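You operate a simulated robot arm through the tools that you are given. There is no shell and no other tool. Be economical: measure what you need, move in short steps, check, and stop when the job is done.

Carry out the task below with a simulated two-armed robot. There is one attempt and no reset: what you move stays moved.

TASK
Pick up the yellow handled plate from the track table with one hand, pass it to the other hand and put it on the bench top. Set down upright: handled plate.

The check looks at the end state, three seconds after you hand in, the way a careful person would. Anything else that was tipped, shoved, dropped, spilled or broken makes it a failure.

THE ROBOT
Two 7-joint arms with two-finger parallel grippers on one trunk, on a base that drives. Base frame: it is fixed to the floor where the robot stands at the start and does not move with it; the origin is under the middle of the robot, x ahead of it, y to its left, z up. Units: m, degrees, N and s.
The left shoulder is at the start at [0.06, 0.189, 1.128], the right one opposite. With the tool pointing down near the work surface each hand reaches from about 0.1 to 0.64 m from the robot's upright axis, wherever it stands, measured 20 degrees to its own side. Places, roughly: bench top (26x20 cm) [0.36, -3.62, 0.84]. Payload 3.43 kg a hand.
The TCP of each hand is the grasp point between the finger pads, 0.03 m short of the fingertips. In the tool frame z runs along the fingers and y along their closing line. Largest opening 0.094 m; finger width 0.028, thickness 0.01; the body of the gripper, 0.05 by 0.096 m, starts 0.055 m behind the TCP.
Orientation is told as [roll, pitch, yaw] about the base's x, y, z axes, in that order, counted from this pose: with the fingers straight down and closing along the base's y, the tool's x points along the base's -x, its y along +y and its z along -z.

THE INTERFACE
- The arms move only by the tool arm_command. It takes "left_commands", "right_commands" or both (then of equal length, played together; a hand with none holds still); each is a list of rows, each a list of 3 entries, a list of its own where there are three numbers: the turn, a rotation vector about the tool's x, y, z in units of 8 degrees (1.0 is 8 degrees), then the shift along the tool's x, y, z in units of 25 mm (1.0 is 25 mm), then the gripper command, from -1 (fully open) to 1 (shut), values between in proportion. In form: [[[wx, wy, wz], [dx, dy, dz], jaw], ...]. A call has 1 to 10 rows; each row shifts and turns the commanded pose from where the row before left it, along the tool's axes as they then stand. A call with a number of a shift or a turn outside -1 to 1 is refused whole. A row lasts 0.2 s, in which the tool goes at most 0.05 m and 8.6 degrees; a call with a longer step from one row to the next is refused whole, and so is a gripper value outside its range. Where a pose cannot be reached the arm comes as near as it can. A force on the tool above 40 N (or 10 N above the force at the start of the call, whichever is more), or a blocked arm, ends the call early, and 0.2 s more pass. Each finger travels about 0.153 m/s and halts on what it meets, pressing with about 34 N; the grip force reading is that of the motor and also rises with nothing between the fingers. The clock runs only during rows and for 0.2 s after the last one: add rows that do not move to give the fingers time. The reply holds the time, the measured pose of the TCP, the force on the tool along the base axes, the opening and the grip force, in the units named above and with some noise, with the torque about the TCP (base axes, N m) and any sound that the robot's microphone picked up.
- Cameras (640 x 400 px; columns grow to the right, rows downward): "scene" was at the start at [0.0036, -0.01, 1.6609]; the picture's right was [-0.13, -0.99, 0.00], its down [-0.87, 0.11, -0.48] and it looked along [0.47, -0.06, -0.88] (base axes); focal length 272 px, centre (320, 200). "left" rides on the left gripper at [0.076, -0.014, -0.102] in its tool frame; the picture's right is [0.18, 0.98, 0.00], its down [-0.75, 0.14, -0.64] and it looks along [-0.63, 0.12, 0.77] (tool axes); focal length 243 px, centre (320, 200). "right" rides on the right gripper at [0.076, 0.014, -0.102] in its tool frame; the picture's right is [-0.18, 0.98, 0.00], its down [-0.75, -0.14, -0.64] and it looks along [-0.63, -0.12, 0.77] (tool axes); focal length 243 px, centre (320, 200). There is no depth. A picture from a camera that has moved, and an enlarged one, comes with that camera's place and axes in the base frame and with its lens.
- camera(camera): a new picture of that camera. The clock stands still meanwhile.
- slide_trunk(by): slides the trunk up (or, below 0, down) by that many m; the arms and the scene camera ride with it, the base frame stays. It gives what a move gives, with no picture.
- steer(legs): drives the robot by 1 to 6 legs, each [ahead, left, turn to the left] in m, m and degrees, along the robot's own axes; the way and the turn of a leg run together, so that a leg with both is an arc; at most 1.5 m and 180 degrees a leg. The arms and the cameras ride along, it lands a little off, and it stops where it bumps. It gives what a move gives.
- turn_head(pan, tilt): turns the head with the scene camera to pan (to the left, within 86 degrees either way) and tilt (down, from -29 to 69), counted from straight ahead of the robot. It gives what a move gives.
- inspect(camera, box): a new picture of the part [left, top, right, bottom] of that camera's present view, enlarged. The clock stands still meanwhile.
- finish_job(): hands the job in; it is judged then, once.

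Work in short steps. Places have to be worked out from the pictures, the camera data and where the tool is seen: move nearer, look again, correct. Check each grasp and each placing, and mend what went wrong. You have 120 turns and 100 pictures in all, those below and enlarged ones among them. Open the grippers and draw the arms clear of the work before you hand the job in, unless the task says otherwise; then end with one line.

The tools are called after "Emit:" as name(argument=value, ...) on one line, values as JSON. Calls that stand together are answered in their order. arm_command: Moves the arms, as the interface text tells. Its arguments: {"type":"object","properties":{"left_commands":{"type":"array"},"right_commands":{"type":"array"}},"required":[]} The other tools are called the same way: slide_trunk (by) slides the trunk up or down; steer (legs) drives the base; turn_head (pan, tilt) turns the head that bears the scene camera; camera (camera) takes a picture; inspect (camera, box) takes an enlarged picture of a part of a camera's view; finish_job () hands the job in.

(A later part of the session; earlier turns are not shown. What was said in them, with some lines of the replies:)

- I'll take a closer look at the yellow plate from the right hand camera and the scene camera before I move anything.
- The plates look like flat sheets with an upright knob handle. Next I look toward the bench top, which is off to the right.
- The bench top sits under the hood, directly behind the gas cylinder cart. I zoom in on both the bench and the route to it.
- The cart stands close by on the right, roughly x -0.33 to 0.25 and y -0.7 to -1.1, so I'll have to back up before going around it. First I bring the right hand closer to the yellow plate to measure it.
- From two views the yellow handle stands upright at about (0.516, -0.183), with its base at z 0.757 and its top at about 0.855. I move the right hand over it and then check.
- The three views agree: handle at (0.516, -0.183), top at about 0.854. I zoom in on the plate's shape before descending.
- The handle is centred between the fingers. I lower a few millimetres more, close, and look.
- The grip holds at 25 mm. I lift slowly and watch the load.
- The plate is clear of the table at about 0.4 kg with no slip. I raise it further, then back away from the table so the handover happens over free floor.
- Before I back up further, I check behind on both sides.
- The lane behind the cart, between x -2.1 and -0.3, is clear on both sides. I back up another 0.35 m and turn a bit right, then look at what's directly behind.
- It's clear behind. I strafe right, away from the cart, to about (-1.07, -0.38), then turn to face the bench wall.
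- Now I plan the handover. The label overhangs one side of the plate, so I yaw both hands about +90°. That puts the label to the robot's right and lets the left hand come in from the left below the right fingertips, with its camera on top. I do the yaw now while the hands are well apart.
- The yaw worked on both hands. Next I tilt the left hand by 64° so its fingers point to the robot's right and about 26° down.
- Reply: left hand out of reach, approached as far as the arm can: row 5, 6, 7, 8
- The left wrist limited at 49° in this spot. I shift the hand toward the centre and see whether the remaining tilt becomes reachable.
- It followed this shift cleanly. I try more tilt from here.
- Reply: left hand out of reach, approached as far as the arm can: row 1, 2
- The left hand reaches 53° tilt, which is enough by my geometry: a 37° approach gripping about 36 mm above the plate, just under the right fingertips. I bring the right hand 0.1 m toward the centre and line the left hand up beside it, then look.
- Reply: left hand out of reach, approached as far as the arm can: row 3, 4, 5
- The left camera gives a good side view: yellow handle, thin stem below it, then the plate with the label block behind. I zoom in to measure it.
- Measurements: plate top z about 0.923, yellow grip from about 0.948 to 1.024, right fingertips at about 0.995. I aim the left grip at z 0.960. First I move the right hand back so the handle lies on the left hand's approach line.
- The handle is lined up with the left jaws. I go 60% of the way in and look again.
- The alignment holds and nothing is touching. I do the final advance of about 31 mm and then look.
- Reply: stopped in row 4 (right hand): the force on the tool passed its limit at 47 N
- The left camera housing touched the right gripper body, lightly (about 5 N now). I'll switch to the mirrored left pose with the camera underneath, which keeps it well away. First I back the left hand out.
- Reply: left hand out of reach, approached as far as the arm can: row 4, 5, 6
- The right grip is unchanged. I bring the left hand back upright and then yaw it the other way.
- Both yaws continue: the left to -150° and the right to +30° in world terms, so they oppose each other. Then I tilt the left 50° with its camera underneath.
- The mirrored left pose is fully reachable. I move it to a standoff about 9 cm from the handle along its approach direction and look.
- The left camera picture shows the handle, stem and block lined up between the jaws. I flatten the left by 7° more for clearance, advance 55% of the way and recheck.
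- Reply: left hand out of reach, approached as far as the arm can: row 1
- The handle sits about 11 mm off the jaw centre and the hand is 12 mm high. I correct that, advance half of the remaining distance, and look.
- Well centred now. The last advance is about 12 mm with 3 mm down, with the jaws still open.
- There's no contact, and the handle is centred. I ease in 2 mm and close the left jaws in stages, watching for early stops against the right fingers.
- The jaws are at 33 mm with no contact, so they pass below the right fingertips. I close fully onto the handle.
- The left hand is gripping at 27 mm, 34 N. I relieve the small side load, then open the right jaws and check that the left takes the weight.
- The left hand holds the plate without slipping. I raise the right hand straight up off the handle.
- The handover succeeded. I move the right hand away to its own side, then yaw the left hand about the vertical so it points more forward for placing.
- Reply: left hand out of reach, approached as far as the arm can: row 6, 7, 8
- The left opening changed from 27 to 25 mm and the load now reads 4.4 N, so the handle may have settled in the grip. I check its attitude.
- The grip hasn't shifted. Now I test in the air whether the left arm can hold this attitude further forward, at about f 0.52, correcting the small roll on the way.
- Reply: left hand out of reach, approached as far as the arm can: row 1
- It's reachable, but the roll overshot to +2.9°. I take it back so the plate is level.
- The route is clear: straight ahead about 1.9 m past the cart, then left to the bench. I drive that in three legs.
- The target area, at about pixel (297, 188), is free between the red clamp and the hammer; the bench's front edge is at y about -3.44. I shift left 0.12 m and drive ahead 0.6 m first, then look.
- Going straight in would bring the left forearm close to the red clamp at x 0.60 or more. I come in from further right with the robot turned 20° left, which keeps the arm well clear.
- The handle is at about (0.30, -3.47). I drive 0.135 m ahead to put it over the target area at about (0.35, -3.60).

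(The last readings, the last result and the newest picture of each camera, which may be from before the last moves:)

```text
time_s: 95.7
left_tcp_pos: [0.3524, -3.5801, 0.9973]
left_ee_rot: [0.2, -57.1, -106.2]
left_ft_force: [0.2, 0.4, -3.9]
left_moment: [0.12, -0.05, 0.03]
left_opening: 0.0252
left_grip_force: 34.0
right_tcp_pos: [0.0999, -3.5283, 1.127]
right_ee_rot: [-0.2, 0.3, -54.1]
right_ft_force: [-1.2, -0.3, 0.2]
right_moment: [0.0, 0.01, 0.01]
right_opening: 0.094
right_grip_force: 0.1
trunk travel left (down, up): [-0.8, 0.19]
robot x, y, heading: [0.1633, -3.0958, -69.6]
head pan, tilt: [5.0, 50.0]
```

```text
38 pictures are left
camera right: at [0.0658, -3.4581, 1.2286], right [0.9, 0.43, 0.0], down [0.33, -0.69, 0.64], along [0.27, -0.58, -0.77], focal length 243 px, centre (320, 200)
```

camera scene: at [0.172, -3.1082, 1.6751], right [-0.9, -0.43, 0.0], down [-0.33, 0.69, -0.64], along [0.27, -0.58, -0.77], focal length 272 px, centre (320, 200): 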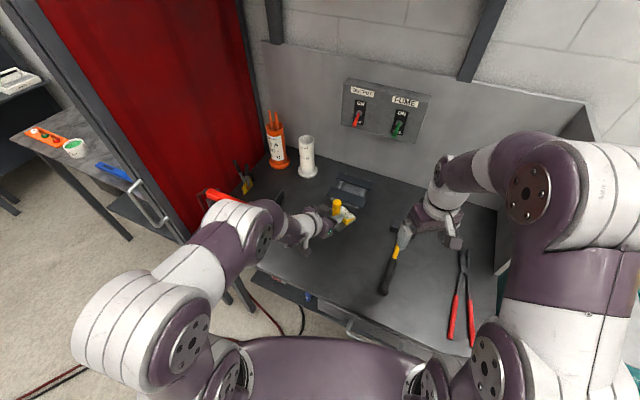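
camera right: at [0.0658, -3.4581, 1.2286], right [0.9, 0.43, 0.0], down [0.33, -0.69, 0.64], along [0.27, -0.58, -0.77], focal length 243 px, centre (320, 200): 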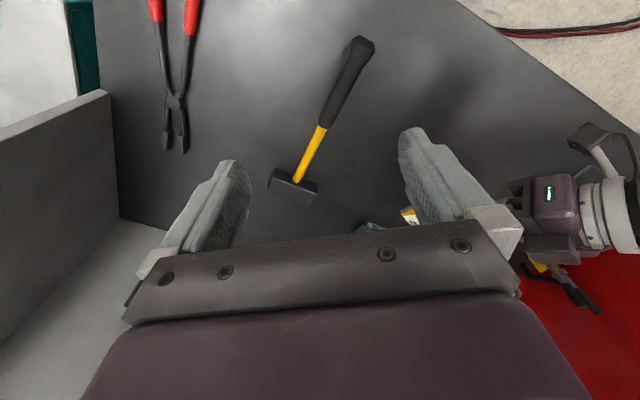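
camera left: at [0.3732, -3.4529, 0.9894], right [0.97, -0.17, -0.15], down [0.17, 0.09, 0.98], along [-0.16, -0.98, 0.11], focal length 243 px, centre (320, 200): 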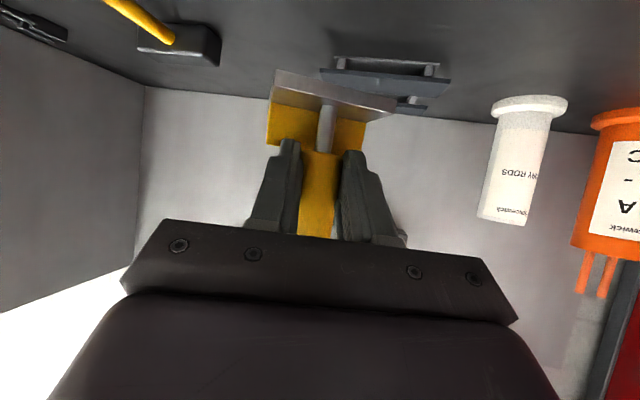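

The area under the plate is clear: the tray is about 10 cm behind it and the hammer more than 15 cm to the right. I lower the trunk by 90 mm, leaving a small gap, and check.

Emit:
slide_trunk(by=-0.09)

Emit:
camera(camera="left")

Emit:
camera(camera="scene")

```text
time_s: 96.9
left_tcp_pos: [0.3523, -3.5801, 0.9069]
left_ee_rot: [0.2, -57.1, -106.1]
left_ft_force: [1.3, 0.1, -4.3]
left_moment: [0.16, -0.06, -0.01]
left_opening: 0.0253
left_grip_force: 33.6
right_tcp_pos: [0.1002, -3.5283, 1.036]
right_ee_rot: [-0.1, 0.3, -54.1]
right_ft_force: [-0.2, 0.2, -0.3]
right_moment: [0.03, -0.02, 0.05]
right_opening: 0.094
right_grip_force: 0.1
trunk travel left (down, up): [-0.71, 0.28]
robot x, y, heading: [0.1639, -3.0969, -70.1]
head pan, tilt: [5.0, 50.0]
```

```text
37 pictures are left
camera left: at [0.3737, -3.4536, 0.8989], right [0.97, -0.17, -0.15], down [0.17, 0.09, 0.98], along [-0.16, -0.98, 0.11], focal length 243 px, centre (320, 200)
```

left: 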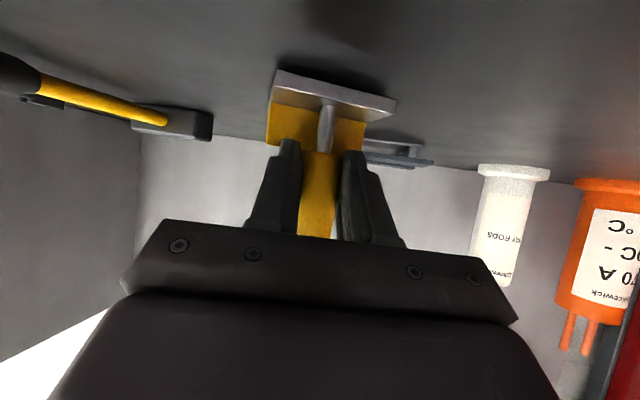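

```text
36 pictures are left
camera scene: at [0.1727, -3.1095, 1.5851], right [-0.9, -0.43, 0.0], down [-0.33, 0.69, -0.64], along [0.27, -0.58, -0.77], focal length 272 px, centre (320, 200)
```

scene: 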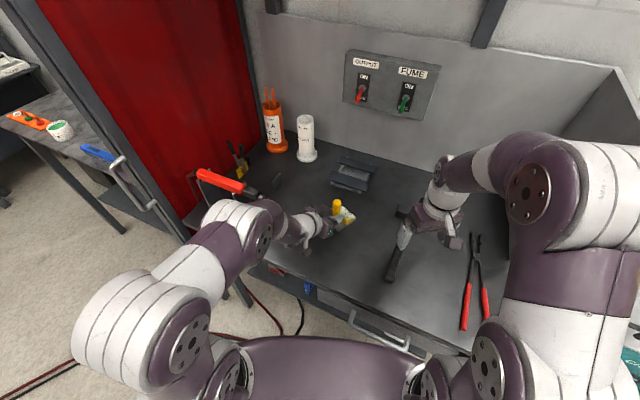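

There's about a 15 mm gap left, and the red clamp is clear of the arm. I lower with small arm steps and watch the force for contact.

Emit:
arm_command(left_commands=[[[0, 0, 0], [0.1, 0, 0.065], 1], [[0, 0, 0], [0.1, 0, 0.065], 1], [[0, 0, 0], [0.1, 0, 0.065], 1], [[0, 0, 0], [0, 0, 0], 1]])

Emit:
inspect(camera="left", box=[240, 30, 440, 155])

```text
time_s: 97.9
left_tcp_pos: [0.3534, -3.5802, 0.9032]
left_ee_rot: [0.4, -57.6, -106.2]
left_ft_force: [5.0, 0.2, 20.7]
left_moment: [-0.56, 0.28, 0.11]
left_opening: 0.0252
left_grip_force: 33.9
right_tcp_pos: [0.1, -3.5279, 1.0386]
right_ee_rot: [-0.2, 0.2, -54.0]
right_ft_force: [-0.4, -0.8, -0.5]
right_moment: [0.01, 0.0, -0.03]
right_opening: 0.0941
right_grip_force: 0.1
trunk travel left (down, up): [-0.71, 0.28]
robot x, y, heading: [0.1626, -3.0941, -69.9]
head pan, tilt: [5.0, 50.0]
```

```text
3.20 times, centred on (340, 92) of left
camera zoom: at [0.3741, -3.4536, 0.893], right [0.97, -0.17, -0.15], down [0.17, 0.09, 0.98], along [-0.16, -0.98, 0.12], focal length 776 px, centre (256, 544)
```

zoom: 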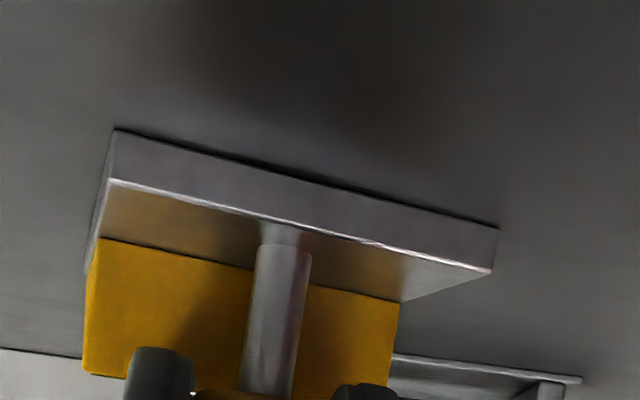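

Contact: about 25 N net, centred under the plate, so it is seated. I ease off most of the load, then open the jaws slowly.

Emit:
arm_command(left_commands=[[[0, 0, 0], [-0.06, 0, -0.04], 1], [[0, 0, 0], [0, 0, 0], 1], [[0, 0, 0], [0, 0, 0], 1]])

```text
time_s: 98.7
left_tcp_pos: [0.3533, -3.5795, 0.9027]
left_ee_rot: [0.3, -57.3, -106.2]
left_ft_force: [8.1, -6.2, 22.2]
left_moment: [-0.56, 0.16, 0.18]
left_opening: 0.0253
left_grip_force: 34.9
right_tcp_pos: [0.1001, -3.5257, 1.0372]
right_ee_rot: [0.0, 0.3, -54.0]
right_ft_force: [0.4, 0.0, -0.2]
right_moment: [0.0, 0.0, -0.02]
right_opening: 0.0938
right_grip_force: 0.0
trunk travel left (down, up): [-0.71, 0.28]
robot x, y, heading: [0.1607, -3.0924, -69.5]
head pan, tilt: [5.0, 50.0]
```

Still 22 N, so I ease up a bit more.

Emit:
arm_command(left_commands=[[[0, 0, 0], [-0.08, 0, -0.05], 1], [[0, 0, 0], [0, 0, 0], 1], [[0, 0, 0], [0, 0, 0], 1]])

```text
time_s: 99.5
left_tcp_pos: [0.3521, -3.5801, 0.9014]
left_ee_rot: [0.2, -56.9, -106.1]
left_ft_force: [1.0, -1.9, 7.3]
left_moment: [-0.52, 0.25, 0.03]
left_opening: 0.0252
left_grip_force: 33.6
right_tcp_pos: [0.1006, -3.5276, 1.037]
right_ee_rot: [-0.1, 0.3, -54.2]
right_ft_force: [-0.3, 0.5, 0.1]
right_moment: [-0.02, -0.01, -0.03]
right_opening: 0.0937
right_grip_force: 0.1
trunk travel left (down, up): [-0.71, 0.28]
robot x, y, heading: [0.1615, -3.0941, -69.8]
head pan, tilt: [5.0, 50.0]
```

The load is down to a light press and the attitude is level (-56.9°, matching the grasp). I open the left jaws gradually.

Emit:
arm_command(left_commands=[[[0, 0, 0], [0, 0, 0], 0.4], [[0, 0, 0], [0, 0, 0], 0.3], [[0, 0, 0], [0, 0, 0], 0.1], [[0, 0, 0], [0, 0, 0], -0.3], [[0, 0, 0], [0, 0, 0], -0.7], [[0, 0, 0], [0, 0, 0], -1], [[0, 0, 0], [0, 0, 0], -1]])

Emit:
camera(camera="left")

```text
time_s: 101.1
left_tcp_pos: [0.3525, -3.5801, 0.9025]
left_ee_rot: [0.1, -57.0, -106.2]
left_ft_force: [-0.4, 0.1, 0.6]
left_moment: [0.0, 0.01, 0.02]
left_opening: 0.0942
left_grip_force: 0.1
right_tcp_pos: [0.1003, -3.5286, 1.0363]
right_ee_rot: [-0.2, 0.3, -54.1]
right_ft_force: [0.3, -0.4, 0.9]
right_moment: [-0.01, -0.02, 0.01]
right_opening: 0.0941
right_grip_force: 0.0
trunk travel left (down, up): [-0.71, 0.28]
robot x, y, heading: [0.1642, -3.0929, -69.9]
head pan, tilt: [5.0, 50.0]
```

```text
34 pictures are left
camera left: at [0.3737, -3.4534, 0.8944], right [0.97, -0.17, -0.15], down [0.17, 0.09, 0.98], along [-0.16, -0.98, 0.11], focal length 243 px, centre (320, 200)
```

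left: 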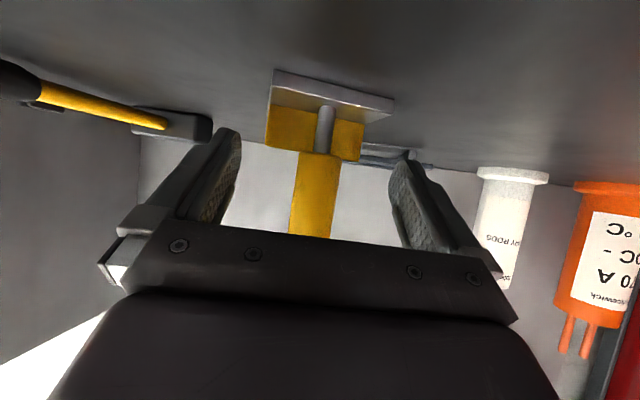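

The plate stands free and upright. I withdraw the left hand back along its fingers.

Emit:
arm_command(left_commands=[[[0, 0, 0], [0, 0, -0.5], -1], [[0, 0, 0], [0, 0, -0.8], -1], [[0, 0, 0], [0, 0, -0.8], -1], [[0, 0, 0], [0, 0, -0.8], -1], [[0, 0, 0], [0, 0, -0.8], -1], [[0, 0, 0], [0, 0, 0], -1]])

Emit:
steer(legs=[[-0.3, 0, 0]])

Emit:
camera(camera="scene")

```text
time_s: 102.5
left_tcp_pos: [0.374, -3.5059, 0.9528]
left_ee_rot: [0.2, -57.0, -106.1]
left_ft_force: [-0.8, -0.4, 0.4]
left_moment: [0.02, -0.04, -0.02]
left_opening: 0.0941
left_grip_force: 0.1
right_tcp_pos: [0.0996, -3.5291, 1.0368]
right_ee_rot: [-0.2, 0.3, -54.1]
right_ft_force: [-0.2, -0.3, 0.5]
right_moment: [0.03, 0.01, -0.03]
right_opening: 0.094
right_grip_force: 0.1
trunk travel left (down, up): [-0.71, 0.28]
robot x, y, heading: [0.1592, -3.0938, -69.7]
head pan, tilt: [5.0, 50.0]
```

```text
time_s: 104.5
left_tcp_pos: [0.2707, -3.2251, 0.9514]
left_ee_rot: [0.2, -57.2, -106.2]
left_ft_force: [-0.1, 0.5, 0.8]
left_moment: [-0.01, 0.02, 0.02]
left_opening: 0.0939
left_grip_force: 0.0
right_tcp_pos: [-0.0037, -3.2468, 1.0366]
right_ee_rot: [0.0, 0.4, -54.1]
right_ft_force: [0.4, 0.3, -0.7]
right_moment: [0.01, 0.0, -0.01]
right_opening: 0.094
right_grip_force: 0.0
trunk travel left (down, up): [-0.71, 0.28]
robot x, y, heading: [0.057, -2.8124, -69.6]
head pan, tilt: [5.0, 50.0]
```

```text
33 pictures are left
camera scene: at [0.0693, -2.8278, 1.585], right [-0.91, -0.42, 0.0], down [-0.32, 0.69, -0.64], along [0.27, -0.58, -0.77], focal length 272 px, centre (320, 200)
```

scene: 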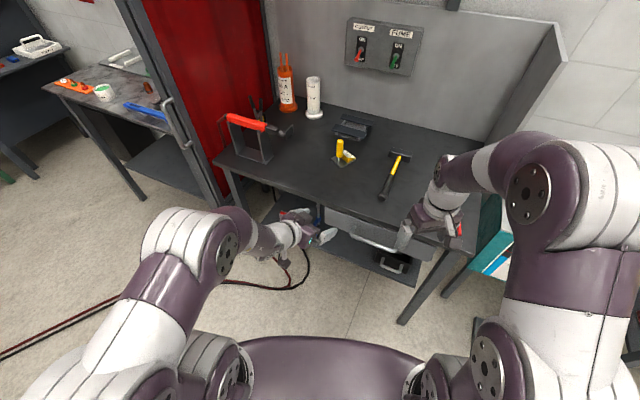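

Both arms are clear. One last close look at the plate.

Emit:
inspect(camera="scene", box=[280, 100, 440, 200])

```text
4.00 times, centred on (360, 150) of scene
camera zoom: at [0.0693, -2.8278, 1.585], right [-0.91, -0.42, 0.0], down [-0.32, 0.69, -0.64], along [0.27, -0.58, -0.77], focal length 1090 px, centre (160, 400)
```

zoom: 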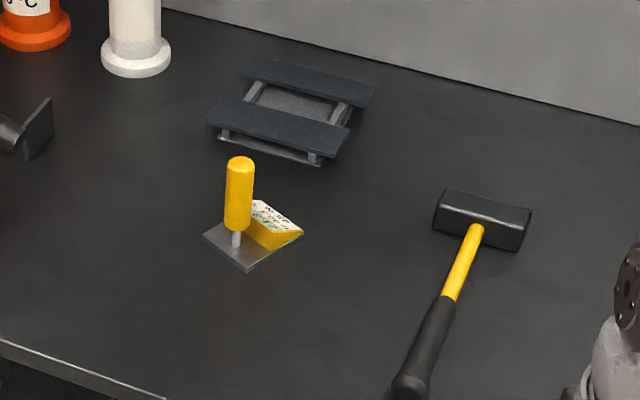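

The plate stands upright on the bench near (0.35, -3.60), with nothing else disturbed and both grippers open and clear. I hand the job in.

Emit:
finish_job()

```text
The job is handed in.
```

I picked up the yellow handled plate with the right hand and passed it to the left. It now stands upright on the bench top at about (0.35, -3.60), with both grippers open and clear, and the pictures show nothing else disturbed.
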